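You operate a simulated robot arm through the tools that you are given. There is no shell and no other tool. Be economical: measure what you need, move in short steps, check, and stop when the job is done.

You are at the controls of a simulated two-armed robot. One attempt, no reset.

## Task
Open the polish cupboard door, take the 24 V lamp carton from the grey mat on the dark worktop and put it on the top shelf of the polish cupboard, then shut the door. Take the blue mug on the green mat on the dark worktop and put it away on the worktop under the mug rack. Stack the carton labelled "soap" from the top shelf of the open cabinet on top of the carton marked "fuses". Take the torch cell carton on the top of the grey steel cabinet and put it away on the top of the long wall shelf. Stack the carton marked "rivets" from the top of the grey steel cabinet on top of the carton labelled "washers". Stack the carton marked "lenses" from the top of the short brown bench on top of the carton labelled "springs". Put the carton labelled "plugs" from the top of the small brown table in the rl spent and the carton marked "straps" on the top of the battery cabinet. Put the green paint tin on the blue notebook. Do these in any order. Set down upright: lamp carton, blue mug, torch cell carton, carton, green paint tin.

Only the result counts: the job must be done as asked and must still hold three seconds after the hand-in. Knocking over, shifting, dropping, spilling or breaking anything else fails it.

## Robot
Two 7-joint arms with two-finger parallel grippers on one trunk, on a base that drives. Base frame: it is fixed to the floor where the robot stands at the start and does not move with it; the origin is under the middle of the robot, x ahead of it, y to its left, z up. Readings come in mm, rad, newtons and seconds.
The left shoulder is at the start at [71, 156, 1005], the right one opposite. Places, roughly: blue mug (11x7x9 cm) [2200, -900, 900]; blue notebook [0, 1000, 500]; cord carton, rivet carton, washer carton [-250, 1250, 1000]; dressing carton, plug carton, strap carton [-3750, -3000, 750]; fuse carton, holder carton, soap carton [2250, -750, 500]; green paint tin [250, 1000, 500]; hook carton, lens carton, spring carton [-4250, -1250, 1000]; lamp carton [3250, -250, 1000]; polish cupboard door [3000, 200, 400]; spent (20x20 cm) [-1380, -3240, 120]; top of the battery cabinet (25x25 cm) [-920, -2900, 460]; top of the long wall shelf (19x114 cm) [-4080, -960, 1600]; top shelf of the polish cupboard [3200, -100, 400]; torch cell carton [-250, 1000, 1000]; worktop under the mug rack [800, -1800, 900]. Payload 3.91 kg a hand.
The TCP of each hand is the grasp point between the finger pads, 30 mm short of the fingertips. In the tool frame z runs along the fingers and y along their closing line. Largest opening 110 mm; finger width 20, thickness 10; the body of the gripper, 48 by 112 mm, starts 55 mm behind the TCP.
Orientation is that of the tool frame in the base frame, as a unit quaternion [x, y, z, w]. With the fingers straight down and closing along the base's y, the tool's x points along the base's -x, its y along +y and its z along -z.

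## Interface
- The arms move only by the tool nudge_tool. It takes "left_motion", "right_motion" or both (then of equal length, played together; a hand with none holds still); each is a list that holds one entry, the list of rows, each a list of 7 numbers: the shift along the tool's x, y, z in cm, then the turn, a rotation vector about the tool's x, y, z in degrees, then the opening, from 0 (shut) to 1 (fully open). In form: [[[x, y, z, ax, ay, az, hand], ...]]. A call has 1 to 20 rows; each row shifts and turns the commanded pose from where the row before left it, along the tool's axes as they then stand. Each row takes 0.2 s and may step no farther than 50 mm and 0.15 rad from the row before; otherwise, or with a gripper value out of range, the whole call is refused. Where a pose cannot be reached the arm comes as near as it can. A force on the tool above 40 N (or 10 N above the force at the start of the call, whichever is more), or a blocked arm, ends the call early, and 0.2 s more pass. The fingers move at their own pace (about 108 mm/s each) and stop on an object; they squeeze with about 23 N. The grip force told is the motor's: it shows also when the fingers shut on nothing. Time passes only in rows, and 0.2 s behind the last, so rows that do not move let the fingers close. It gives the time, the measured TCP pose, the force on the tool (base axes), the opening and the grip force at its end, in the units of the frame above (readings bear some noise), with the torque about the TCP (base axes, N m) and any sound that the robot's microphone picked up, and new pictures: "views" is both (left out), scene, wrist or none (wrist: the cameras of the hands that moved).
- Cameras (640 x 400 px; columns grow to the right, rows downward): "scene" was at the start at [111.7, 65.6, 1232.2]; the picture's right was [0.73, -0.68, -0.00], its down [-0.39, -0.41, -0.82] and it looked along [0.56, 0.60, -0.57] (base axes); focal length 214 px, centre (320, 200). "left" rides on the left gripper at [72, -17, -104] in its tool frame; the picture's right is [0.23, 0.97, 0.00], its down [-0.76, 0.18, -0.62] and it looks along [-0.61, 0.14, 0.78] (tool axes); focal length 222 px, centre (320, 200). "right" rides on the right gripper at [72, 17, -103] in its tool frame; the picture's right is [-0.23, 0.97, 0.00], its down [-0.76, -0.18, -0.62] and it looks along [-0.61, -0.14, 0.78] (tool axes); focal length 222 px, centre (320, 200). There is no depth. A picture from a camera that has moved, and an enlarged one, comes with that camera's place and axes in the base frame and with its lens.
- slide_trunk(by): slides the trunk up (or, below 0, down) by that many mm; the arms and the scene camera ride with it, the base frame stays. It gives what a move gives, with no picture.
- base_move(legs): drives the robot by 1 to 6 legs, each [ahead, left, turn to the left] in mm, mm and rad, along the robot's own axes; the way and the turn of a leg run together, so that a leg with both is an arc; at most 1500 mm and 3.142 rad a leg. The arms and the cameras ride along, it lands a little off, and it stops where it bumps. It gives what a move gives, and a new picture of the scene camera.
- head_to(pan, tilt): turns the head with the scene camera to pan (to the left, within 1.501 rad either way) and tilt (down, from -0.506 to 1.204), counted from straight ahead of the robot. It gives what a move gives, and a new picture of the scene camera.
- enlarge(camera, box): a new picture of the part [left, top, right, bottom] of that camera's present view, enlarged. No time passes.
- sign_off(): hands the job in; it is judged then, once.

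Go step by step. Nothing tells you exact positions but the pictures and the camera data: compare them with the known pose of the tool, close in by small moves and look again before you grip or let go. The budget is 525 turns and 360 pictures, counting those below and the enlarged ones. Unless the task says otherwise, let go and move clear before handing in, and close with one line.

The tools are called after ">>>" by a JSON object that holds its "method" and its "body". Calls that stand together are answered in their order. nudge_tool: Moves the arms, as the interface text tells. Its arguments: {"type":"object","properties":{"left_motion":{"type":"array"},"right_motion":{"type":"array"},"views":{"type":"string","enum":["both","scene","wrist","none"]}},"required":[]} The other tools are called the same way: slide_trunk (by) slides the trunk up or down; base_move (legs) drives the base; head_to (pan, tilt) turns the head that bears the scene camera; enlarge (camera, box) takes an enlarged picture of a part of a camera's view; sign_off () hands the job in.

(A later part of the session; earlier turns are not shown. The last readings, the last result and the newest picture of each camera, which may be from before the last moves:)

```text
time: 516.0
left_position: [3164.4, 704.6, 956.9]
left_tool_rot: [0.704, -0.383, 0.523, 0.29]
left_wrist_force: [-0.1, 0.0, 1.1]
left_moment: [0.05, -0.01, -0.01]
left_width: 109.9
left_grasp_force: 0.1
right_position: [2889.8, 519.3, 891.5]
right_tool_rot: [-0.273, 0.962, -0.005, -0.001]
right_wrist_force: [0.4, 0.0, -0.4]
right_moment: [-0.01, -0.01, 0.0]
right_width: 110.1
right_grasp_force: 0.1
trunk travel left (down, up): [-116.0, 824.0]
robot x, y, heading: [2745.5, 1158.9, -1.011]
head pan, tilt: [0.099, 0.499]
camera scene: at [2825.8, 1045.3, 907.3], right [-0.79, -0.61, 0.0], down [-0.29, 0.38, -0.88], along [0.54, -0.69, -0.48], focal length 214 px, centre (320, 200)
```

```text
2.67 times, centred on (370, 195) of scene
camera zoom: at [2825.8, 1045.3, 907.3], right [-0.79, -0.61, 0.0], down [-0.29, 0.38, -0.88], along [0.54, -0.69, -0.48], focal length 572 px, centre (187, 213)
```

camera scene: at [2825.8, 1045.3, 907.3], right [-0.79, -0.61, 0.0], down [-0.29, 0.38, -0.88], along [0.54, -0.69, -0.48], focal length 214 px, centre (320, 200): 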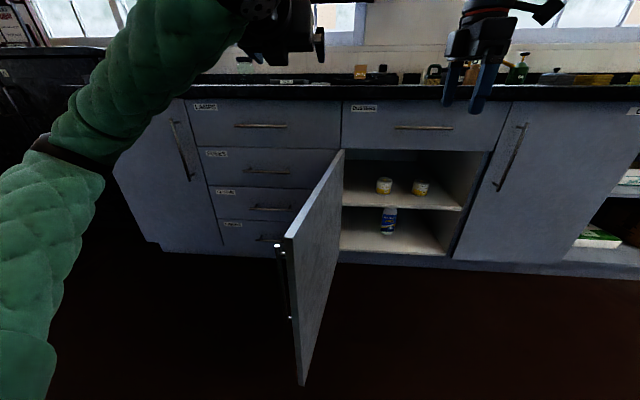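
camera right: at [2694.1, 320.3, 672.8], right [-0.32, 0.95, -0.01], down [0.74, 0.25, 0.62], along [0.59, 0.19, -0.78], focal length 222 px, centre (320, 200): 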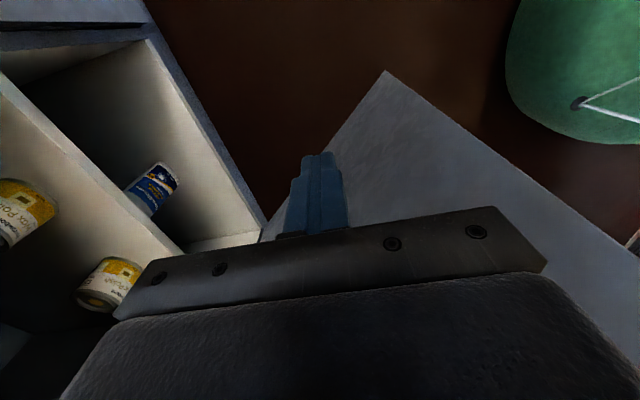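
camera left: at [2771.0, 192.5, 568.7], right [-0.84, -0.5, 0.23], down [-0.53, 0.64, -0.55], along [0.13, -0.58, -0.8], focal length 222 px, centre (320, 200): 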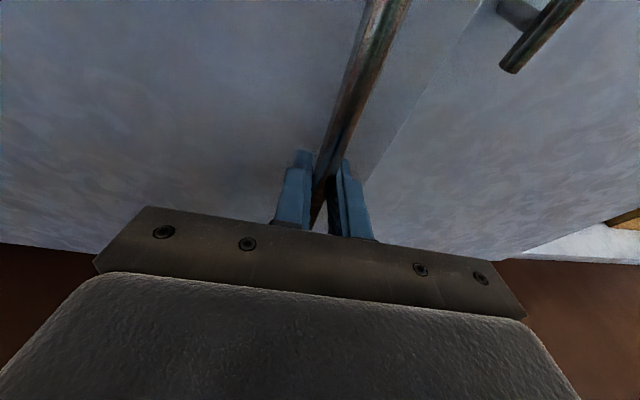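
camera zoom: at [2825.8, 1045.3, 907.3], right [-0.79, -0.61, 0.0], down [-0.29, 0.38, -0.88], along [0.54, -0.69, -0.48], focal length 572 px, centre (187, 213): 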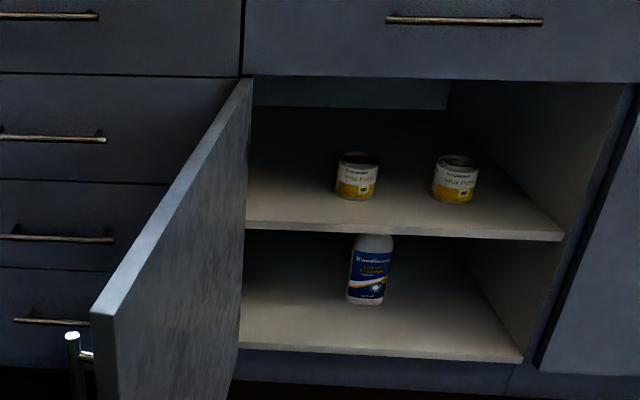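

The cupboard is open; its top shelf holds two tins with free room in front. Now I raise the trunk, step right, and go for the 24 V lamp with the left hand.

>>> {"method": "slide_trunk", "body": {"by": 400}}

>>> {"method": "slide_trunk", "body": {"by": 180}}

>>> {"method": "base_move", "body": {"legs": [[0, -540, 0]]}}

>>> {"method": "nudge_tool", "body": {"left_motion": [[[0, 0, 0, 0, -8, 0, 1], [0, 0, 0, 0, -8, 0, 1], [0, 0, 0, 0, -8, 0, 1], [0, 0, 0, 0, -5, 0, 1], [0, 0, 0, 0, 0, 0, 1]]], "views": "both"}}

```text
time: 519.8
left_position: [3164.4, 703.5, 1358.6]
left_tool_rot: [0.704, -0.383, 0.524, 0.29]
left_wrist_force: [-1.2, 0.7, 0.4]
left_moment: [0.01, 0.0, 0.03]
left_width: 110.2
left_grasp_force: 0.1
right_position: [2889.7, 519.9, 1290.8]
right_tool_rot: [-0.273, 0.962, -0.004, 0.0]
right_wrist_force: [0.6, -0.2, 0.3]
right_moment: [-0.03, -0.03, 0.03]
right_width: 110.1
right_grasp_force: 0.1
trunk travel left (down, up): [-516.0, 424.0]
robot x, y, heading: [2742.3, 1157.7, -1.008]
head pan, tilt: [0.099, 0.499]
```

```text
time: 521.8
left_position: [3165.2, 704.4, 1537.1]
left_tool_rot: [0.704, -0.382, 0.524, 0.29]
left_wrist_force: [-0.2, 0.4, -0.5]
left_moment: [-0.02, -0.02, 0.01]
left_width: 110.0
left_grasp_force: 0.1
right_position: [2889.5, 519.7, 1470.0]
right_tool_rot: [-0.273, 0.962, -0.005, -0.001]
right_wrist_force: [-0.1, 0.4, 0.3]
right_moment: [-0.03, 0.02, 0.0]
right_width: 110.1
right_grasp_force: 0.0
trunk travel left (down, up): [-696.0, 244.0]
robot x, y, heading: [2746.4, 1160.9, -1.007]
head pan, tilt: [0.099, 0.499]
```

```text
time: 525.0
left_position: [2701.8, 413.0, 1536.3]
left_tool_rot: [0.704, -0.381, 0.524, 0.29]
left_wrist_force: [0.2, 0.2, 0.1]
left_moment: [0.02, -0.04, 0.0]
left_width: 110.0
left_grasp_force: 0.1
right_position: [2430.3, 226.1, 1470.5]
right_tool_rot: [-0.276, 0.961, -0.004, 0.0]
right_wrist_force: [0.4, -0.5, 0.1]
right_moment: [-0.05, 0.01, -0.01]
right_width: 110.1
right_grasp_force: 0.0
trunk travel left (down, up): [-696.0, 244.0]
robot x, y, heading: [2275.1, 863.6, -1.005]
head pan, tilt: [0.099, 0.499]
camera scene: at [2361.6, 751.0, 1487.4], right [-0.79, -0.62, 0.0], down [-0.3, 0.38, -0.88], along [0.54, -0.69, -0.48], focal length 214 px, centre (320, 200)
```

scene: 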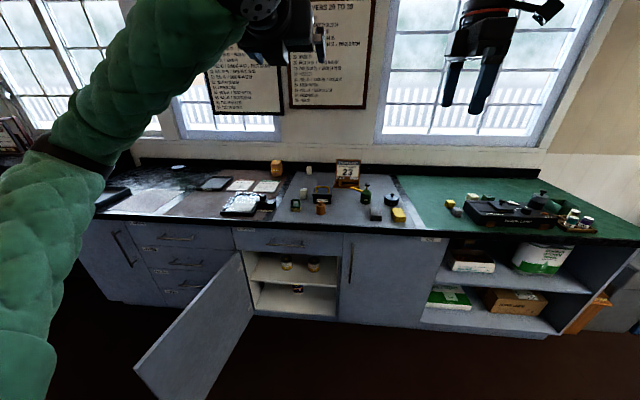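

```text
time: 526.1
left_position: [2703.9, 412.7, 1538.9]
left_tool_rot: [0.815, -0.439, 0.331, 0.183]
left_wrist_force: [0.6, -0.2, 0.2]
left_moment: [0.03, -0.02, 0.0]
left_width: 110.2
left_grasp_force: 0.1
right_position: [2429.0, 225.0, 1470.5]
right_tool_rot: [-0.277, 0.961, -0.005, -0.001]
right_wrist_force: [0.1, -0.3, 0.2]
right_moment: [0.02, 0.0, 0.0]
right_width: 110.1
right_grasp_force: 0.0
trunk travel left (down, up): [-696.0, 244.0]
robot x, y, heading: [2278.1, 862.2, -0.999]
head pan, tilt: [0.099, 0.499]
camera scene: at [2361.5, 750.9, 1487.3], right [-0.79, -0.62, 0.0], down [-0.3, 0.38, -0.88], along [0.54, -0.69, -0.48], focal length 214 px, centre (320, 200)
camera left: at [2706.9, 438.5, 1663.2], right [-0.73, -0.67, 0.17], down [-0.68, 0.72, -0.09], along [-0.06, -0.18, -0.98], focal length 222 px, centre (320, 200)
```

scene: 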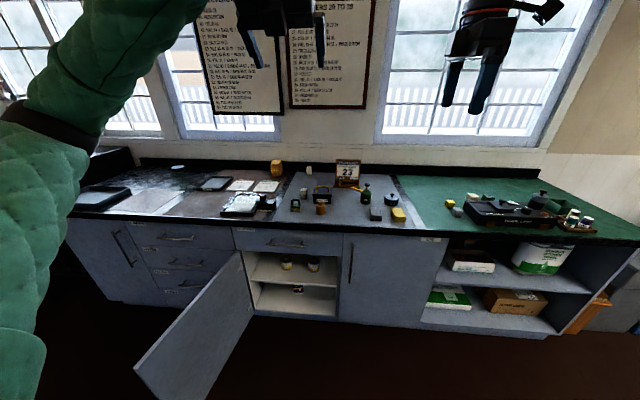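
left: 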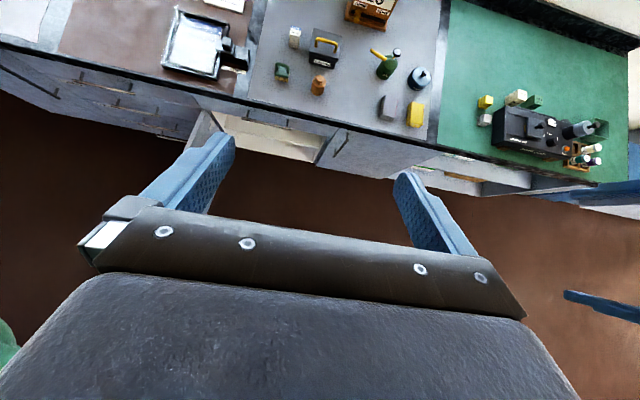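

>>> {"method": "base_move", "body": {"legs": [[0, 0, -0.008], [680, 0, 0]]}}

>>> {"method": "head_to", "body": {"pan": 0.25, "tilt": 0.75}}

>>> {"method": "enlarge", "body": {"camera": "left", "box": [0, 0, 640, 400]}}

```text
time: 530.2
left_position: [3058.0, -157.3, 1538.0]
left_tool_rot: [0.812, -0.442, 0.332, 0.186]
left_wrist_force: [-0.8, -0.9, -0.1]
left_moment: [-0.03, 0.0, 0.03]
left_width: 109.8
left_grasp_force: 0.0
right_position: [2783.1, -344.2, 1469.9]
right_tool_rot: [-0.274, 0.962, -0.004, 0.0]
right_wrist_force: [-0.1, 0.2, -0.4]
right_moment: [-0.03, -0.01, -0.02]
right_width: 109.8
right_grasp_force: 0.1
trunk travel left (down, up): [-696.0, 244.0]
robot x, y, heading: [2634.7, 296.4, -1.006]
head pan, tilt: [0.099, 0.499]
camera scene: at [2718.0, 182.4, 1487.4], right [-0.79, -0.61, 0.0], down [-0.29, 0.38, -0.88], along [0.54, -0.69, -0.48], focal length 214 px, centre (320, 200)
```

scene: 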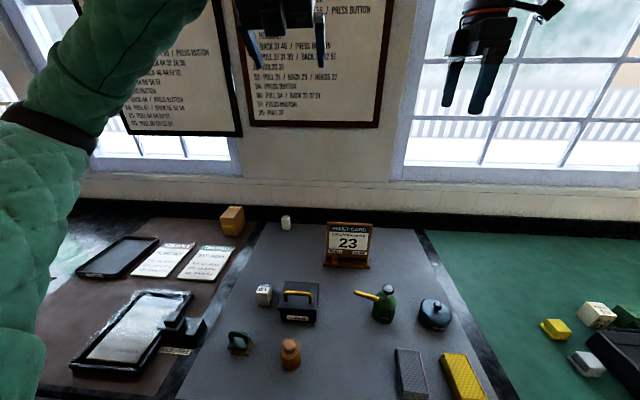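

```text
time: 531.0
left_position: [3057.0, -157.4, 1538.8]
left_tool_rot: [0.813, -0.442, 0.33, 0.185]
left_wrist_force: [-0.1, -0.5, -0.2]
left_moment: [-0.01, 0.02, -0.01]
left_width: 110.0
left_grasp_force: 0.1
right_position: [2783.8, -343.9, 1470.0]
right_tool_rot: [-0.273, 0.962, -0.005, -0.001]
right_wrist_force: [-0.5, -0.6, -0.1]
right_moment: [-0.01, 0.01, -0.02]
right_width: 109.6
right_grasp_force: 0.0
trunk travel left (down, up): [-696.0, 244.0]
robot x, y, heading: [2636.9, 297.6, -1.005]
head pan, tilt: [0.25, 0.75]
camera scene: at [2722.4, 196.8, 1465.4], right [-0.69, -0.73, 0.0], down [-0.49, 0.47, -0.73], along [0.53, -0.5, -0.68], focal length 214 px, centre (320, 200)
```

scene: 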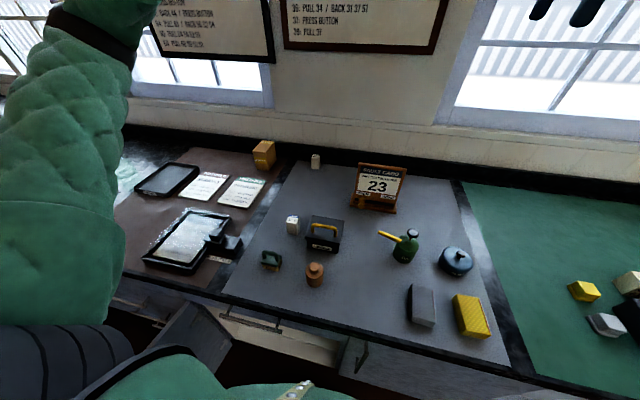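

```text
1.00 times, centred on (320, 200) of left (not enlarged: the box is as wide or as high as the picture)
camera zoom: at [3062.0, -131.7, 1663.2], right [-0.73, -0.66, 0.17], down [-0.68, 0.73, -0.09], along [-0.06, -0.18, -0.98], focal length 222 px, centre (320, 200)
```

zoom: 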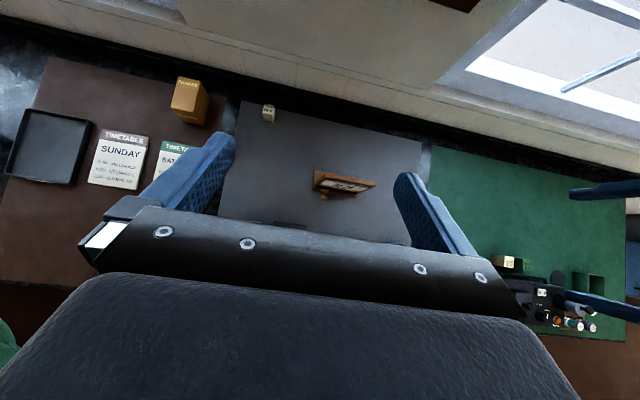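

>>> {"method": "nudge_tool", "body": {"left_motion": [[[-0.57, -0.94, 3.84, 0, 0, 0, 1], [-0.57, -0.94, 3.84, 0, 0, 0, 1], [-0.57, -0.94, 3.84, 0, 0, 0, 1], [-0.57, -0.94, 3.84, 0, 0, 0, 1], [-0.57, -0.94, 3.84, 0, 0, 0, 1], [-0.57, -0.94, 3.84, 0, 0, 0, 1], [-0.57, -0.94, 3.84, 0, 0, 0, 1], [-0.57, -0.94, 3.84, 0, 0, 0, 1], [-0.57, -0.94, 3.84, 0, 0, 0, 1], [-0.57, -0.94, 3.84, 0, 0, 0, 1], [-0.57, -0.94, 3.84, 0, 0, 0, 1], [0, 0, 0, 0, 0, 0, 1]]]}}

```text
time: 533.5
left_position: [3278.4, -315.4, 1193.4]
left_tool_rot: [0.812, -0.442, 0.332, 0.185]
left_wrist_force: [-0.1, 0.4, -0.7]
left_moment: [-0.01, 0.01, 0.0]
left_width: 109.9
left_grasp_force: 0.0
right_position: [2782.4, -343.7, 1471.7]
right_tool_rot: [-0.275, 0.961, -0.005, -0.001]
right_wrist_force: [-0.6, 0.5, 0.2]
right_moment: [-0.01, -0.05, 0.0]
right_width: 110.1
right_grasp_force: 0.1
trunk travel left (down, up): [-696.0, 244.0]
robot x, y, heading: [2634.8, 297.5, -1.01]
head pan, tilt: [0.25, 0.75]
camera scene: at [2721.8, 197.4, 1465.5], right [-0.69, -0.73, 0.0], down [-0.49, 0.47, -0.73], along [0.53, -0.5, -0.68], focal length 214 px, centre (320, 200)
camera left: at [3283.1, -288.6, 1317.7], right [-0.73, -0.66, 0.17], down [-0.68, 0.73, -0.09], along [-0.06, -0.18, -0.98], focal length 222 px, centre (320, 200)
```

scene: 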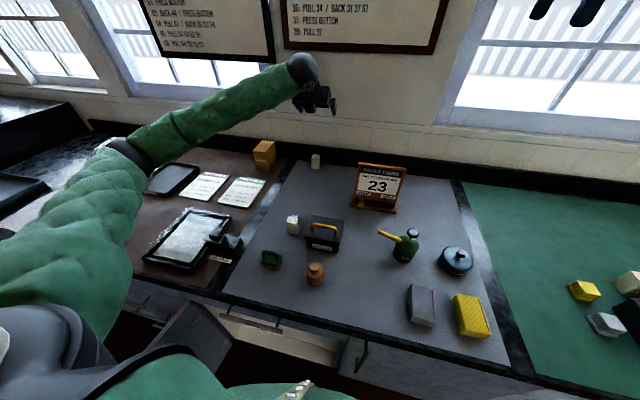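
left: 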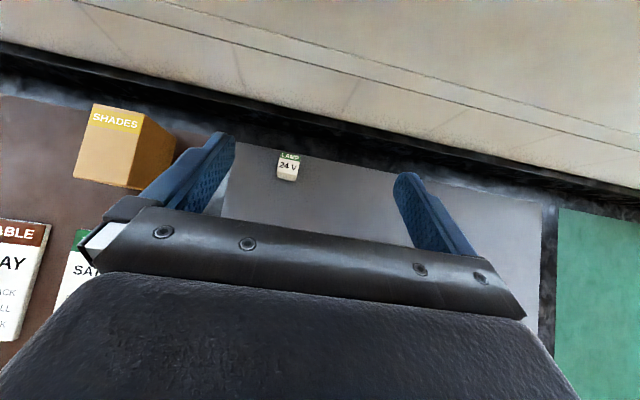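

>>> {"method": "nudge_tool", "body": {"left_motion": [[[-1.4, -0.68, 3.63, 0, 0, 0, 0.8], [-1.4, -0.68, 3.63, 0, 0, 0, 0.8], [-1.4, -0.68, 3.63, 0, 0, 0, 0.8], [-1.4, -0.68, 3.63, 0, 0, 0, 0.8], [0, 0, 0, 0, 0, 0, 0.8]]], "views": "wrist"}}

```text
time: 534.8
left_position: [3334.8, -354.6, 1047.8]
left_tool_rot: [0.814, -0.441, 0.332, 0.184]
left_wrist_force: [0.5, 0.1, 1.0]
left_moment: [-0.01, 0.01, 0.02]
left_width: 88.0
left_grasp_force: 0.1
right_position: [2781.7, -342.2, 1469.9]
right_tool_rot: [-0.274, 0.962, -0.005, 0.0]
right_wrist_force: [0.9, 0.1, -0.7]
right_moment: [0.01, -0.04, 0.01]
right_width: 109.9
right_grasp_force: 0.0
trunk travel left (down, up): [-696.0, 244.0]
robot x, y, heading: [2634.9, 294.7, -1.007]
head pan, tilt: [0.25, 0.75]
camera left: at [3339.1, -328.3, 1174.1], right [-0.73, -0.66, 0.17], down [-0.68, 0.73, -0.09], along [-0.06, -0.18, -0.98], focal length 222 px, centre (320, 200)
```

left: 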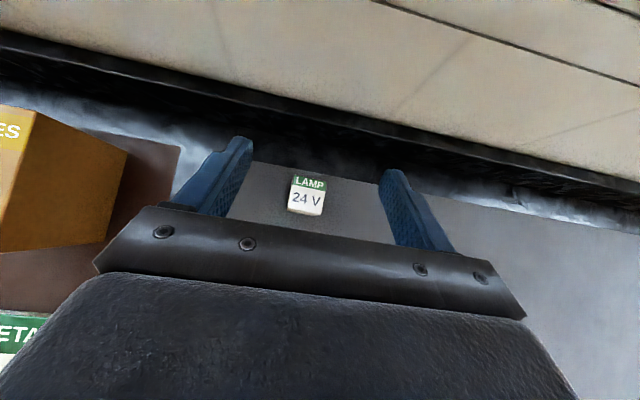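

>>> {"method": "nudge_tool", "body": {"left_motion": [[[-2.4, 0, 2.68, 0, 0, 0, 0.8], [-2.4, 0, 2.68, 0, 0, 0, 0.8], [0, 0, 0, 0, 0, 0, 0.8]]], "views": "wrist"}}

```text
time: 535.5
left_position: [3336.2, -359.1, 978.5]
left_tool_rot: [0.813, -0.442, 0.331, 0.186]
left_wrist_force: [-0.1, -0.5, 0.0]
left_moment: [0.03, -0.03, 0.03]
left_width: 87.8
left_grasp_force: 0.0
right_position: [2783.4, -342.4, 1470.3]
right_tool_rot: [-0.274, 0.962, -0.005, 0.0]
right_wrist_force: [0.4, -0.5, 0.3]
right_moment: [0.01, -0.03, 0.02]
right_width: 109.9
right_grasp_force: 0.1
trunk travel left (down, up): [-696.0, 244.0]
robot x, y, heading: [2633.7, 300.4, -1.008]
head pan, tilt: [0.25, 0.75]
camera left: at [3340.2, -332.7, 1102.5], right [-0.73, -0.66, 0.17], down [-0.68, 0.73, -0.09], along [-0.06, -0.18, -0.98], focal length 222 px, centre (320, 200)
```

left: 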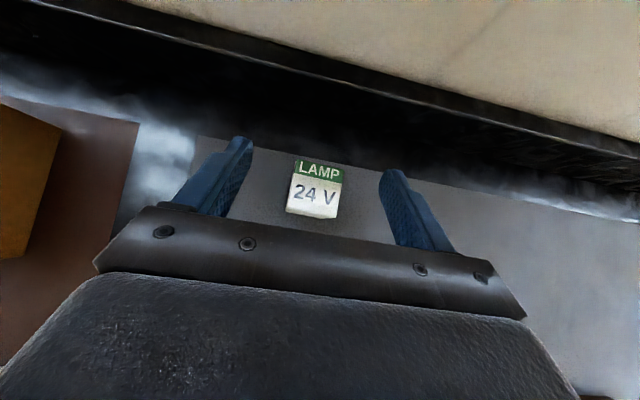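

>>> {"method": "nudge_tool", "body": {"left_motion": [[[-1.3, 0, 1.35, 0, 0, 0, 0.8], [-1.2, 0, 1.3, 0, 0, 0, 0.8], [0, 0, 0, 0, 0, 0, 0.8], [0, 0, 0, 0, 0, 0, 0], [0, 0, 0, 0, 0, 0, 0], [0, 0, 0, 0, 0, 0, 0], [0, 0, 0, 0, 0, 0, 0], [0.36, 0, -0.36, 0, 0, 0, 0], [0.7, 0, -0.7, 0, 0, 0, 0]]], "views": "wrist"}}

```text
time: 537.5
left_position: [3335.0, -358.7, 955.8]
left_tool_rot: [0.812, -0.442, 0.331, 0.186]
left_wrist_force: [-0.1, -0.3, 0.6]
left_moment: [-0.03, 0.0, 0.03]
left_width: 33.1
left_grasp_force: 23.0
right_position: [2782.3, -342.4, 1470.7]
right_tool_rot: [-0.274, 0.962, -0.005, 0.0]
right_wrist_force: [-0.4, -0.3, -0.2]
right_moment: [-0.02, 0.05, -0.01]
right_width: 109.8
right_grasp_force: 0.0
trunk travel left (down, up): [-696.0, 244.0]
robot x, y, heading: [2631.8, 294.3, -1.014]
head pan, tilt: [0.25, 0.75]
camera left: at [3340.3, -332.2, 1081.7], right [-0.73, -0.66, 0.17], down [-0.68, 0.73, -0.09], along [-0.06, -0.18, -0.98], focal length 222 px, centre (320, 200)
```

left: 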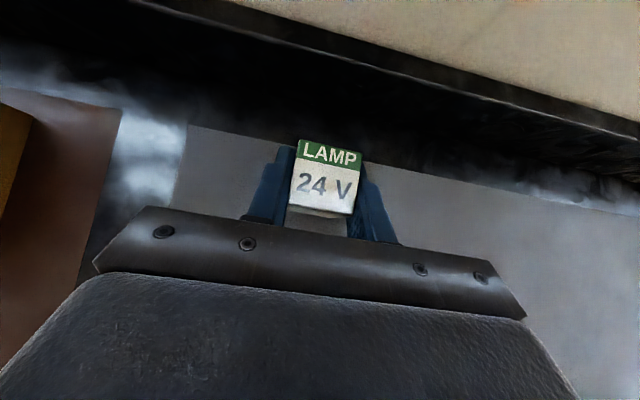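

Lamp held. Lift and back out.

>>> {"method": "nudge_tool", "body": {"left_motion": [[[2.1, 0, -2.14, 0, 0, 0, 0], [2.8, 0, -2.85, 0, 0, 0, 0], [2.8, 0, -2.85, 0, 0, 0, 0], [2.8, 0, -2.85, 0, 0, 0, 0], [2.8, 0, -2.85, 0, 0, 0, 0], [2.8, 0, -2.85, 0, 0, 0, 0], [0, 0, 0, 0, 0, 0, 0]]], "views": "none"}}

>>> {"method": "base_move", "body": {"legs": [[-650, 0, 0]]}}

```text
time: 539.1
left_position: [3337.6, -355.8, 1186.9]
left_tool_rot: [0.813, -0.442, 0.331, 0.185]
left_wrist_force: [0.3, 0.8, -0.3]
left_moment: [0.04, 0.01, 0.02]
left_width: 33.2
left_grasp_force: 22.7
right_position: [2783.5, -343.4, 1469.4]
right_tool_rot: [-0.274, 0.962, -0.005, -0.001]
right_wrist_force: [0.2, 0.4, 0.3]
right_moment: [-0.01, 0.03, -0.02]
right_width: 110.3
right_grasp_force: 0.0
trunk travel left (down, up): [-696.0, 244.0]
robot x, y, heading: [2632.7, 294.5, -1.003]
head pan, tilt: [0.25, 0.75]
```

```text
time: 542.8
left_position: [2987.3, 197.6, 1187.5]
left_tool_rot: [0.812, -0.444, 0.33, 0.186]
left_wrist_force: [0.5, -1.3, -0.2]
left_moment: [0.01, 0.0, 0.0]
left_width: 33.0
left_grasp_force: 23.3
right_position: [2433.1, 210.3, 1469.4]
right_tool_rot: [-0.272, 0.962, -0.004, -0.001]
right_wrist_force: [-0.6, 0.0, 1.3]
right_moment: [-0.05, 0.03, 0.03]
right_width: 109.8
right_grasp_force: 0.1
trunk travel left (down, up): [-696.0, 244.0]
robot x, y, heading: [2286.3, 851.8, -1.011]
head pan, tilt: [0.25, 0.75]
camera scene: at [2373.9, 750.8, 1465.4], right [-0.69, -0.72, 0.0], down [-0.49, 0.47, -0.73], along [0.53, -0.5, -0.68], focal length 214 px, centre (320, 200)
```

scene: 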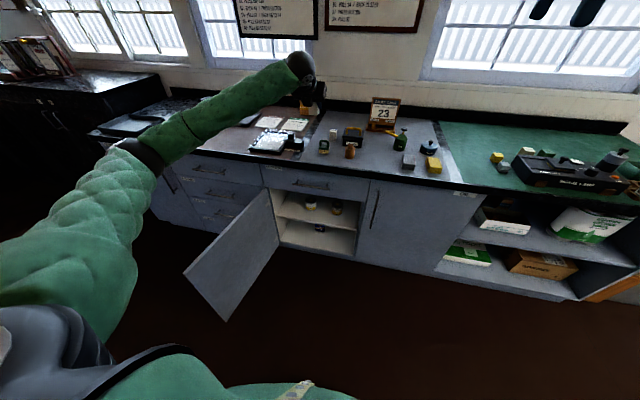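

>>> {"method": "nudge_tool", "body": {"left_motion": [[[-2.97, 0, -2.92, 0, 0, 0, 0], [-2.97, 0, -2.92, 0, 0, 0, 0], [-2.97, 0, -2.92, 0, 0, 0, 0], [-2.97, 0, -2.92, 0, 0, 0, 0], [-2.97, 0, -2.92, 0, 0, 0, 0], [-2.97, 0, -2.92, 0, 0, 0, 0], [0, 0, 0, 0, 0, 0, 0]]], "views": "none"}}

>>> {"method": "slide_trunk", "body": {"by": -400}}

>>> {"method": "slide_trunk", "body": {"by": -150}}

>>> {"method": "head_to", "body": {"pan": 0.25, "tilt": 0.55}}

```text
time: 544.4
left_position: [2851.8, 406.5, 1186.8]
left_tool_rot: [0.812, -0.444, 0.331, 0.186]
left_wrist_force: [0.8, -0.1, -0.6]
left_moment: [0.02, -0.01, 0.0]
left_width: 32.8
left_grasp_force: 22.6
right_position: [2433.0, 210.3, 1470.3]
right_tool_rot: [-0.273, 0.962, -0.004, 0.0]
right_wrist_force: [-0.3, -1.3, 0.0]
right_moment: [0.0, -0.02, -0.01]
right_width: 109.9
right_grasp_force: 0.0
trunk travel left (down, up): [-696.0, 244.0]
robot x, y, heading: [2288.0, 852.7, -1.013]
head pan, tilt: [0.25, 0.75]
```

```text
time: 548.2
left_position: [2850.8, 408.1, 787.0]
left_tool_rot: [0.812, -0.443, 0.331, 0.186]
left_wrist_force: [0.0, -0.6, 0.3]
left_moment: [0.03, 0.01, 0.04]
left_width: 33.2
left_grasp_force: 23.1
right_position: [2433.7, 209.3, 1070.5]
right_tool_rot: [-0.273, 0.962, -0.004, 0.0]
right_wrist_force: [-0.6, -0.4, -0.9]
right_moment: [-0.02, 0.02, 0.01]
right_width: 109.9
right_grasp_force: 0.2
trunk travel left (down, up): [-296.0, 644.0]
robot x, y, heading: [2285.7, 849.2, -1.01]
head pan, tilt: [0.25, 0.75]
```

```text
time: 549.6
left_position: [2894.7, 364.3, 642.3]
left_tool_rot: [0.806, -0.451, 0.329, 0.195]
left_wrist_force: [4.5, 0.9, 0.8]
left_moment: [-0.02, 0.26, -0.22]
left_width: 32.8
left_grasp_force: 23.1
right_position: [2404.8, 170.5, 950.7]
right_tool_rot: [-0.19, 0.982, 0.003, 0.023]
right_wrist_force: [1.9, -2.2, 0.0]
right_moment: [0.11, 0.16, 0.03]
right_width: 110.1
right_grasp_force: 0.1
trunk travel left (down, up): [-160.0, 780.0]
robot x, y, heading: [2306.1, 809.9, -1.116]
head pan, tilt: [0.25, 0.75]
stopped: the arm was blocked; the commanded pose is now the measured one
```

```text
time: 550.4
left_position: [2868.1, 362.5, 647.0]
left_tool_rot: [0.8, -0.46, 0.326, 0.203]
left_wrist_force: [-0.2, -0.3, -0.7]
left_moment: [-0.01, 0.01, 0.0]
left_width: 33.3
left_grasp_force: 23.3
right_position: [2397.7, 178.5, 950.3]
right_tool_rot: [-0.205, 0.979, 0.0, 0.023]
right_wrist_force: [-0.3, 0.0, 0.7]
right_moment: [0.01, -0.01, 0.03]
right_width: 110.1
right_grasp_force: 0.1
trunk travel left (down, up): [-160.0, 780.0]
robot x, y, heading: [2300.1, 820.3, -1.103]
head pan, tilt: [0.25, 0.55]
camera scene: at [2314.8, 678.6, 959.2], right [-0.75, -0.65, -0.08], down [-0.28, 0.42, -0.86], along [0.6, -0.63, -0.5], focal length 214 px, centre (320, 200)
```

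scene: 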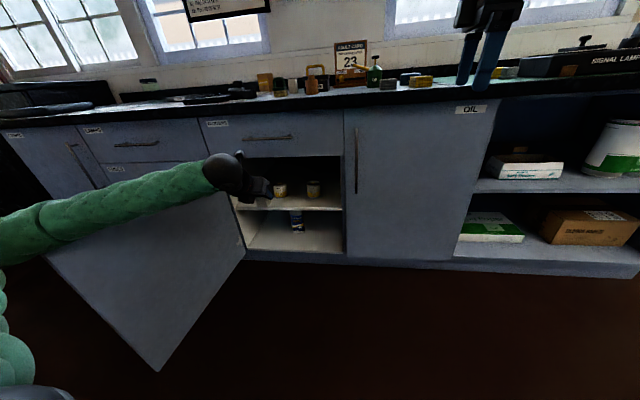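

The left elbow came down on the open door's top edge; I raise the trunk again at once and step right.

>>> {"method": "slide_trunk", "body": {"by": 150}}

>>> {"method": "head_to", "body": {"pan": 0.5, "tilt": 0.7}}

```text
time: 550.7
left_position: [2925.4, 382.0, 629.5]
left_tool_rot: [0.804, -0.444, 0.316, 0.237]
left_wrist_force: [0.9, 0.9, -0.7]
left_moment: [0.02, 0.09, -0.1]
left_width: 33.2
left_grasp_force: 23.5
right_position: [2429.4, 184.8, 967.6]
right_tool_rot: [-0.178, 0.984, 0.002, 0.026]
right_wrist_force: [1.8, 0.6, 1.0]
right_moment: [-0.02, 0.15, 0.0]
right_width: 110.1
right_grasp_force: 0.0
trunk travel left (down, up): [-164.0, 776.0]
robot x, y, heading: [2310.1, 815.2, -1.115]
head pan, tilt: [0.25, 0.55]
stopped: the arm was blocked; the commanded pose is now the measured one
```

```text
time: 551.5
left_position: [2905.2, 379.5, 627.8]
left_tool_rot: [0.804, -0.45, 0.312, 0.231]
left_wrist_force: [-0.1, 0.1, -0.3]
left_moment: [0.02, 0.02, 0.0]
left_width: 33.2
left_grasp_force: 23.1
right_position: [2419.0, 185.0, 964.3]
right_tool_rot: [-0.185, 0.982, 0.003, 0.028]
right_wrist_force: [0.5, 0.3, -0.4]
right_moment: [-0.02, -0.06, -0.02]
right_width: 109.8
right_grasp_force: 0.1
trunk travel left (down, up): [-164.0, 776.0]
robot x, y, heading: [2303.4, 822.8, -1.107]
head pan, tilt: [0.499, 0.7]
camera scene: at [2342.5, 706.8, 949.0], right [-0.57, -0.82, -0.05], down [-0.48, 0.39, -0.79], along [0.66, -0.43, -0.62], focal length 214 px, centre (320, 200)
```

scene: 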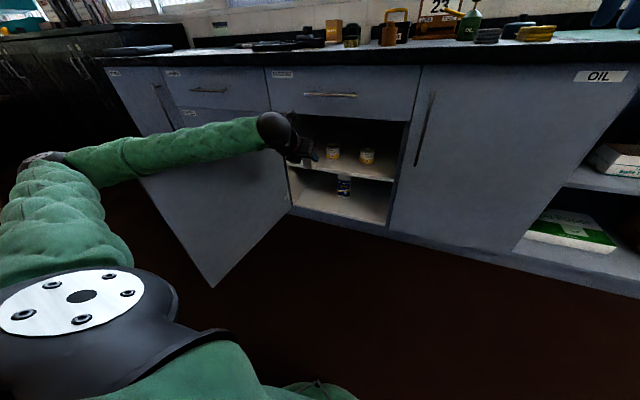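

>>> {"method": "nudge_tool", "body": {"left_motion": [[[2.1, 0, -2.14, 0, 0, 0, 0], [2.1, 0, -2.14, 0, 0, 0, 0], [2.8, 0, -2.85, 0, 0, 0, 0], [2.8, 0, -2.85, 0, 0, 0, 0], [2.8, 0, -2.85, 0, 0, 0, 0], [0, 0, 0, 0, 0, 0, 0]]], "views": "none"}}

>>> {"method": "slide_trunk", "body": {"by": 150}}

```text
time: 552.9
left_position: [2924.7, 382.4, 783.6]
left_tool_rot: [0.807, -0.451, 0.302, 0.234]
left_wrist_force: [0.4, 0.6, 0.4]
left_moment: [0.02, 0.03, 0.02]
left_width: 33.2
left_grasp_force: 23.1
right_position: [2460.3, 202.2, 951.0]
right_tool_rot: [-0.201, 0.979, -0.01, -0.016]
right_wrist_force: [-0.1, 0.5, 1.4]
right_moment: [-0.09, -0.02, 0.0]
right_width: 110.2
right_grasp_force: 0.1
trunk travel left (down, up): [-164.0, 776.0]
robot x, y, heading: [2302.6, 810.7, -1.108]
head pan, tilt: [0.499, 0.7]
```

```text
time: 554.6
left_position: [2930.8, 390.8, 935.3]
left_tool_rot: [0.809, -0.447, 0.302, 0.232]
left_wrist_force: [0.1, -0.4, 0.4]
left_moment: [-0.03, 0.02, -0.01]
left_width: 32.9
left_grasp_force: 23.1
right_position: [2466.3, 206.8, 1100.9]
right_tool_rot: [-0.205, 0.979, -0.007, -0.017]
right_wrist_force: [0.9, -0.1, 0.1]
right_moment: [-0.02, 0.01, 0.01]
right_width: 110.2
right_grasp_force: 0.0
trunk travel left (down, up): [-314.0, 626.0]
robot x, y, heading: [2299.5, 821.8, -1.107]
head pan, tilt: [0.499, 0.7]
```

>>> {"method": "nudge_tool", "body": {"left_motion": [[[0, 0, 0, 0, 0, 4.3, 0], [0, 0, 0, 0, 0, 4.4, 0], [0, 0, 0, 0, 0, 0, 0]]], "views": "none"}}

>>> {"method": "base_move", "body": {"legs": [[0, -170, 0], [0, 0, 0.45]]}}

>>> {"method": "head_to", "body": {"pan": 0.1, "tilt": 0.6}}

```text
time: 555.4
left_position: [2930.9, 391.7, 934.6]
left_tool_rot: [0.773, -0.507, 0.319, 0.208]
left_wrist_force: [0.5, -0.3, 0.0]
left_moment: [-0.02, 0.03, -0.01]
left_width: 33.2
left_grasp_force: 22.4
right_position: [2468.8, 208.4, 1100.1]
right_tool_rot: [-0.205, 0.979, -0.007, -0.017]
right_wrist_force: [0.7, 0.3, 0.8]
right_moment: [0.01, 0.03, -0.01]
right_width: 110.2
right_grasp_force: 0.1
trunk travel left (down, up): [-314.0, 626.0]
robot x, y, heading: [2300.9, 819.9, -1.111]
head pan, tilt: [0.499, 0.7]
```

```text
time: 558.2
left_position: [2902.8, 631.3, 935.2]
left_tool_rot: [0.866, -0.324, 0.356, 0.133]
left_wrist_force: [0.0, -0.3, 0.0]
left_moment: [0.0, 0.03, -0.01]
left_width: 33.1
left_grasp_force: 23.1
right_position: [2566.2, 263.5, 1101.1]
right_tool_rot: [-0.416, 0.909, -0.011, -0.015]
right_wrist_force: [0.0, -0.4, 0.8]
right_moment: [-0.01, -0.01, 0.0]
right_width: 109.7
right_grasp_force: 0.2
trunk travel left (down, up): [-314.0, 626.0]
robot x, y, heading: [2153.6, 745.6, -0.657]
head pan, tilt: [0.499, 0.7]
camera scene: at [2276.2, 701.4, 1087.5], right [-0.16, -0.99, 0.0], down [-0.64, 0.1, -0.76], along [0.75, -0.12, -0.64], focal length 214 px, centre (320, 200)
```

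scene: 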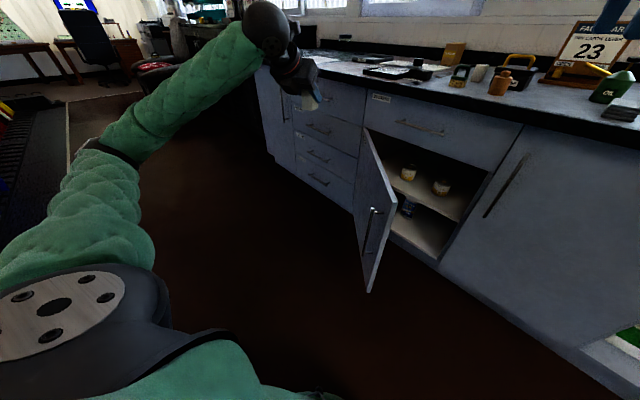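

```text
time: 559.0
left_position: [2904.1, 630.0, 934.5]
left_tool_rot: [0.866, -0.325, 0.357, 0.134]
left_wrist_force: [-0.1, -0.4, 0.3]
left_moment: [-0.05, -0.02, 0.0]
left_width: 32.8
left_grasp_force: 23.0
right_position: [2565.6, 263.6, 1101.0]
right_tool_rot: [-0.416, 0.909, -0.011, -0.015]
right_wrist_force: [-0.4, -0.7, 0.3]
right_moment: [-0.01, 0.0, 0.0]
right_width: 110.2
right_grasp_force: 0.1
trunk travel left (down, up): [-314.0, 626.0]
robot x, y, heading: [2152.4, 744.3, -0.657]
head pan, tilt: [0.099, 0.6]
camera scene: at [2267.1, 667.8, 1096.1], right [-0.53, -0.85, 0.0], down [-0.48, 0.3, -0.82], along [0.7, -0.44, -0.57], focal length 214 px, centre (320, 200)
```

scene: 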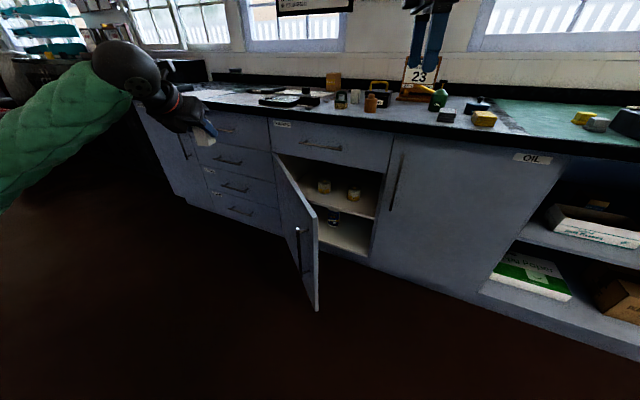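

The door has been nudged half shut; I lower the trunk here and reopen it with the right hand from the inside.

>>> {"method": "slide_trunk", "body": {"by": -200}}

>>> {"method": "nudge_tool", "body": {"right_motion": [[[-1.15, -4, 0, 0, 0, 0, 0], [-1.15, -4, 0, 0, 0, 0, 0], [-1.15, -4, 0, 0, 0, 0, 0], [-1.15, -4, 0, 0, 0, 0, 0], [0, 0, 4.1, 0, 0, 0, 0], [0, 0, 4.1, 0, 0, 0, 0], [0, 0, 4.1, 0, 0, 0, 0], [0, 0, 4.1, 0, 0, 0, 0], [0, 0, 4.1, 0, 0, 0, 0], [0, 0, 4.1, 0, 0, 0, 0], [0, 0, 4.1, 0, 0, 0, 0], [0, 0, 4.1, 0, 0, 0, 0], [0, 0, 0, 0, 0, 0, 0]]], "views": "both"}}

```text
time: 561.2
left_position: [2903.1, 631.1, 735.0]
left_tool_rot: [0.865, -0.325, 0.357, 0.134]
left_wrist_force: [0.0, -0.5, -0.4]
left_moment: [0.02, -0.03, 0.0]
left_width: 33.0
left_grasp_force: 23.0
right_position: [2564.0, 263.8, 901.5]
right_tool_rot: [-0.416, 0.909, -0.01, -0.015]
right_wrist_force: [-1.3, -0.5, 0.1]
right_moment: [-0.01, 0.02, -0.01]
right_width: 110.1
right_grasp_force: 0.2
trunk travel left (down, up): [-114.0, 826.0]
robot x, y, heading: [2148.2, 744.0, -0.662]
head pan, tilt: [0.099, 0.6]
```

```text
time: 564.0
left_position: [2903.2, 629.9, 735.5]
left_tool_rot: [0.866, -0.324, 0.357, 0.133]
left_wrist_force: [-0.1, -0.1, -0.6]
left_moment: [-0.03, -0.03, -0.01]
left_width: 33.0
left_grasp_force: 22.4
right_position: [2657.2, 172.5, 570.1]
right_tool_rot: [-0.416, 0.909, -0.011, -0.014]
right_wrist_force: [0.9, 0.4, 0.0]
right_moment: [0.01, 0.02, -0.01]
right_width: 0.1
right_grasp_force: 23.0
right hand out of reach, approached as far as the arm can: row 3, 4
trunk travel left (down, up): [-114.0, 826.0]
robot x, y, heading: [2150.7, 745.1, -0.661]
head pan, tilt: [0.099, 0.6]
camera scene: at [2267.1, 667.6, 896.1], right [-0.53, -0.85, 0.0], down [-0.48, 0.3, -0.82], along [0.7, -0.44, -0.57], focal length 214 px, centre (320, 200)
camera right: at [2600.3, 132.5, 675.3], right [-0.59, 0.81, -0.01], down [0.64, 0.48, 0.6], along [0.49, 0.34, -0.8], focal length 222 px, centre (320, 200)
```

scene: 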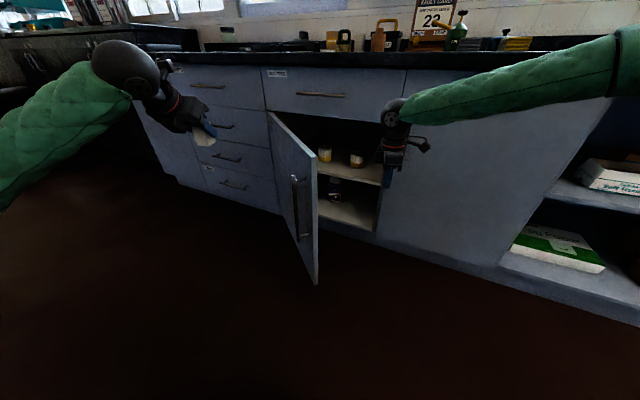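
right: 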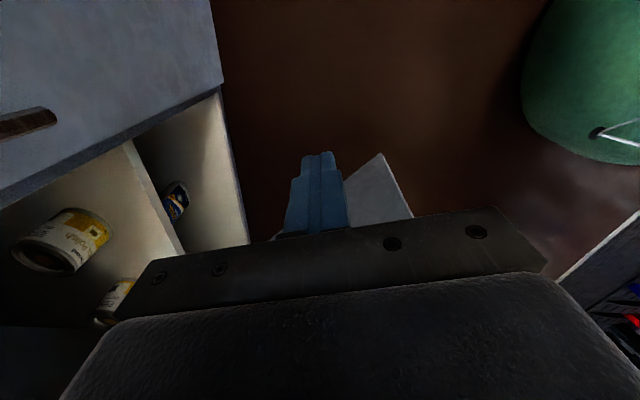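

>>> {"method": "base_move", "body": {"legs": [[0, 250, 0]]}}

>>> {"method": "base_move", "body": {"legs": [[0, 200, 0]]}}

```text
time: 565.8
left_position: [3057.9, 831.8, 734.7]
left_tool_rot: [0.866, -0.322, 0.357, 0.133]
left_wrist_force: [-0.6, -0.4, 0.0]
left_moment: [-0.04, 0.01, 0.01]
left_width: 33.1
left_grasp_force: 22.9
right_position: [2811.9, 373.5, 568.7]
right_tool_rot: [-0.418, 0.908, -0.011, -0.015]
right_wrist_force: [0.1, 0.3, -0.3]
right_moment: [-0.02, 0.01, 0.01]
right_width: 0.0
right_grasp_force: 23.3
trunk travel left (down, up): [-114.0, 826.0]
robot x, y, heading: [2308.0, 942.1, -0.655]
head pan, tilt: [0.099, 0.6]
camera scene: at [2420.7, 867.1, 896.1], right [-0.53, -0.85, 0.0], down [-0.48, 0.3, -0.82], along [0.7, -0.43, -0.57], focal length 214 px, centre (320, 200)
```

scene: 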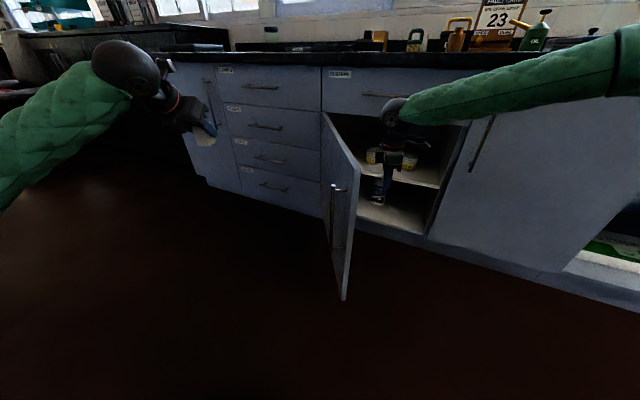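

```text
time: 567.4
left_position: [3180.4, 990.5, 734.4]
left_tool_rot: [0.866, -0.323, 0.357, 0.133]
left_wrist_force: [0.2, -0.1, 0.2]
left_moment: [0.02, 0.0, -0.01]
left_width: 32.9
left_grasp_force: 23.5
right_position: [2934.6, 532.0, 569.8]
right_tool_rot: [-0.417, 0.909, -0.01, -0.015]
right_wrist_force: [-0.2, 0.2, -0.6]
right_moment: [0.02, 0.01, -0.01]
right_width: 0.0
right_grasp_force: 23.1
trunk travel left (down, up): [-114.0, 826.0]
robot x, y, heading: [2426.2, 1101.4, -0.656]
head pan, tilt: [0.099, 0.6]
camera scene: at [2543.1, 1026.2, 896.1], right [-0.53, -0.85, 0.0], down [-0.48, 0.3, -0.82], along [0.7, -0.44, -0.57], focal length 214 px, centre (320, 200)
```

scene: 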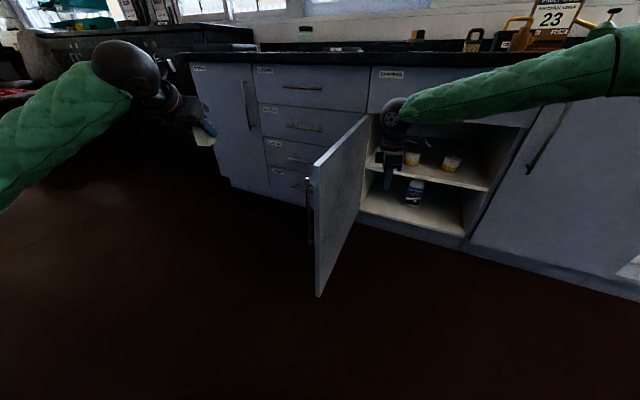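

>>> {"method": "base_move", "body": {"legs": [[0, 150, 0]]}}

>>> {"method": "nudge_tool", "body": {"right_motion": [[[4, 0, 0, 0, 0, 0, 0], [4, 0, 0, 0, 0, 0, 0], [4, 0, 0, 0, 0, 0, 0], [4, 1, -1, 0, 0, 0, 0], [0, 2, -4, 0, 0, 0, 0.5], [0, 2, -4, 0, 0, 0, 1], [0, 0, -4, 0, 0, 0, 1], [0, 0, -4, 0, 0, 0, 1], [0, 0, -4, 0, 0, 0, 1], [0, 0, -4, 0, 0, 0, 1], [0, 0, 0, 0, 0, 0, 1]]], "views": "scene"}}

```text
time: 568.8
left_position: [3272.9, 1113.4, 735.9]
left_tool_rot: [0.867, -0.321, 0.357, 0.132]
left_wrist_force: [-0.5, 0.4, 0.1]
left_moment: [-0.02, 0.04, -0.03]
left_width: 33.0
left_grasp_force: 23.4
right_position: [3028.1, 654.7, 570.1]
right_tool_rot: [-0.418, 0.908, -0.011, -0.014]
right_wrist_force: [0.0, 0.8, -0.1]
right_moment: [0.03, 0.03, 0.02]
right_width: 0.0
right_grasp_force: 23.3
trunk travel left (down, up): [-114.0, 826.0]
robot x, y, heading: [2519.0, 1222.4, -0.651]
head pan, tilt: [0.099, 0.6]
camera scene: at [2635.5, 1146.8, 896.1], right [-0.52, -0.85, 0.0], down [-0.48, 0.3, -0.82], along [0.7, -0.43, -0.57], focal length 214 px, centre (320, 200)
```

scene: 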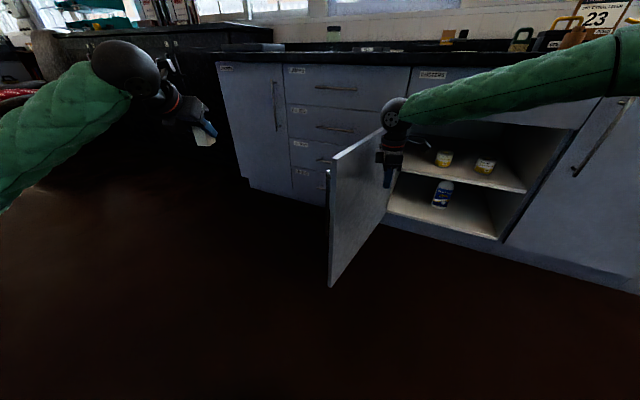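

```text
time: 571.2
left_position: [3272.3, 1113.9, 733.8]
left_tool_rot: [0.866, -0.322, 0.357, 0.133]
left_wrist_force: [-1.2, 0.1, 0.1]
left_moment: [0.0, -0.02, -0.01]
left_width: 33.2
left_grasp_force: 22.8
right_position: [2890.6, 573.6, 826.4]
right_tool_rot: [-0.418, 0.908, -0.01, -0.015]
right_wrist_force: [0.8, 0.4, 0.4]
right_moment: [-0.02, 0.02, -0.01]
right_width: 110.1
right_grasp_force: 0.0
trunk travel left (down, up): [-114.0, 826.0]
robot x, y, heading: [2519.5, 1222.0, -0.652]
head pan, tilt: [0.099, 0.6]
camera scene: at [2635.3, 1146.9, 896.1], right [-0.53, -0.85, 0.0], down [-0.48, 0.3, -0.82], along [0.7, -0.43, -0.57], focal length 214 px, centre (320, 200)
```

scene: 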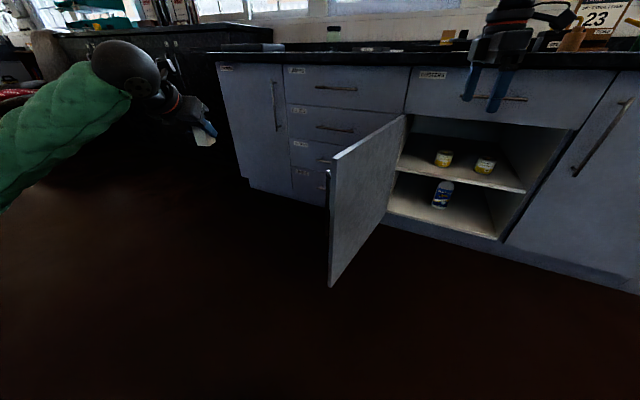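

The door is wide open again. I lift the lamp over the door's height and slide the base back to the right.

>>> {"method": "nudge_tool", "body": {"left_motion": [[[2.8, 0, -2.83, 0, 0, 0, 0], [2.8, 0, -2.83, 0, 0, 0, 0], [2.8, 0, -2.83, 0, 0, 0, 0], [2.8, 0, -2.83, 0, 0, 0, 0], [2.8, 0, -2.83, 0, 0, 0, 0], [0, 0, 0, 0, 0, 0, 0]]], "views": "none"}}

>>> {"method": "base_move", "body": {"legs": [[0, -600, 0]]}}

```text
time: 572.6
left_position: [3272.1, 1114.7, 935.4]
left_tool_rot: [0.867, -0.321, 0.357, 0.133]
left_wrist_force: [-0.3, -0.8, 0.3]
left_moment: [0.0, -0.01, 0.0]
left_width: 33.1
left_grasp_force: 23.5
right_position: [2892.1, 574.0, 826.7]
right_tool_rot: [-0.419, 0.908, -0.01, -0.015]
right_wrist_force: [-0.3, -0.7, 0.4]
right_moment: [0.0, -0.01, 0.0]
right_width: 110.0
right_grasp_force: 0.0
trunk travel left (down, up): [-114.0, 826.0]
robot x, y, heading: [2517.3, 1223.5, -0.648]
head pan, tilt: [0.099, 0.6]
```

```text
time: 576.0
left_position: [2911.7, 641.8, 934.7]
left_tool_rot: [0.868, -0.318, 0.358, 0.131]
left_wrist_force: [1.0, 0.0, -0.5]
left_moment: [-0.04, 0.01, -0.02]
left_width: 32.9
left_grasp_force: 22.5
right_position: [2534.5, 98.4, 825.5]
right_tool_rot: [-0.423, 0.906, -0.01, -0.014]
right_wrist_force: [-0.6, 0.4, -0.2]
right_moment: [-0.01, -0.03, 0.01]
right_width: 110.1
right_grasp_force: 0.1
trunk travel left (down, up): [-114.0, 826.0]
robot x, y, heading: [2158.8, 746.4, -0.648]
head pan, tilt: [0.099, 0.6]
camera scene: at [2273.9, 669.7, 896.1], right [-0.52, -0.85, 0.0], down [-0.48, 0.29, -0.82], along [0.71, -0.43, -0.57], focal length 214 px, centre (320, 200)
```

scene: 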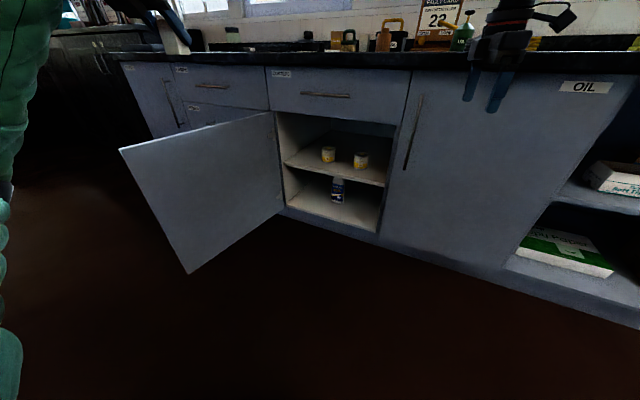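

>>> {"method": "nudge_tool", "body": {"left_motion": [[[0, 4.4, 0, 0, 0, 0, 0], [0, 4.4, 0, 0, 0, 0, 0], [0, 4.4, 0, 0, 0, 0, 0], [0, 4.4, 0, 0, 0, 0, 0], [0, 4.4, 0, 0, 0, 0, 0], [-2.9, 0, 2.93, 0, 0, 0, 0], [-2.9, 0, 2.93, 0, 0, 0, 0], [-2.9, 0, 2.93, 0, 0, 0, 0], [-2.9, 0, 2.93, 0, 0, 0, 0], [-2.9, 0, 2.93, 0, 0, 0, 0], [-2.9, 0, 2.93, 0, 0, 0, 0], [-2.9, 0, 2.93, 0, 0, 0, 0], [-2.9, 0, 2.93, 0, 0, 0, 0], [-2.9, 0, 2.93, 0, 0, 0, 0], [0, 0, 0, 0, 0, 0, 0]]], "views": "scene"}}

```text
time: 579.2
left_position: [2771.2, 473.0, 565.7]
left_tool_rot: [0.868, -0.318, 0.358, 0.131]
left_wrist_force: [-0.3, 0.2, -0.5]
left_moment: [0.01, 0.03, -0.03]
left_width: 32.9
left_grasp_force: 23.1
right_position: [2534.1, 97.6, 826.7]
right_tool_rot: [-0.423, 0.906, -0.011, -0.014]
right_wrist_force: [-0.3, 0.3, 0.5]
right_moment: [0.01, 0.01, -0.02]
right_width: 110.3
right_grasp_force: 0.0
trunk travel left (down, up): [-114.0, 826.0]
robot x, y, heading: [2159.1, 749.1, -0.646]
head pan, tilt: [0.099, 0.6]
camera scene: at [2274.0, 669.7, 896.1], right [-0.52, -0.85, 0.0], down [-0.48, 0.29, -0.82], along [0.7, -0.43, -0.57], focal length 214 px, centre (320, 200)
```

scene: 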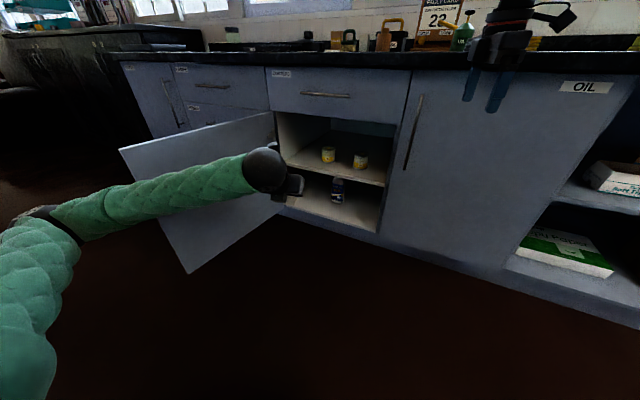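

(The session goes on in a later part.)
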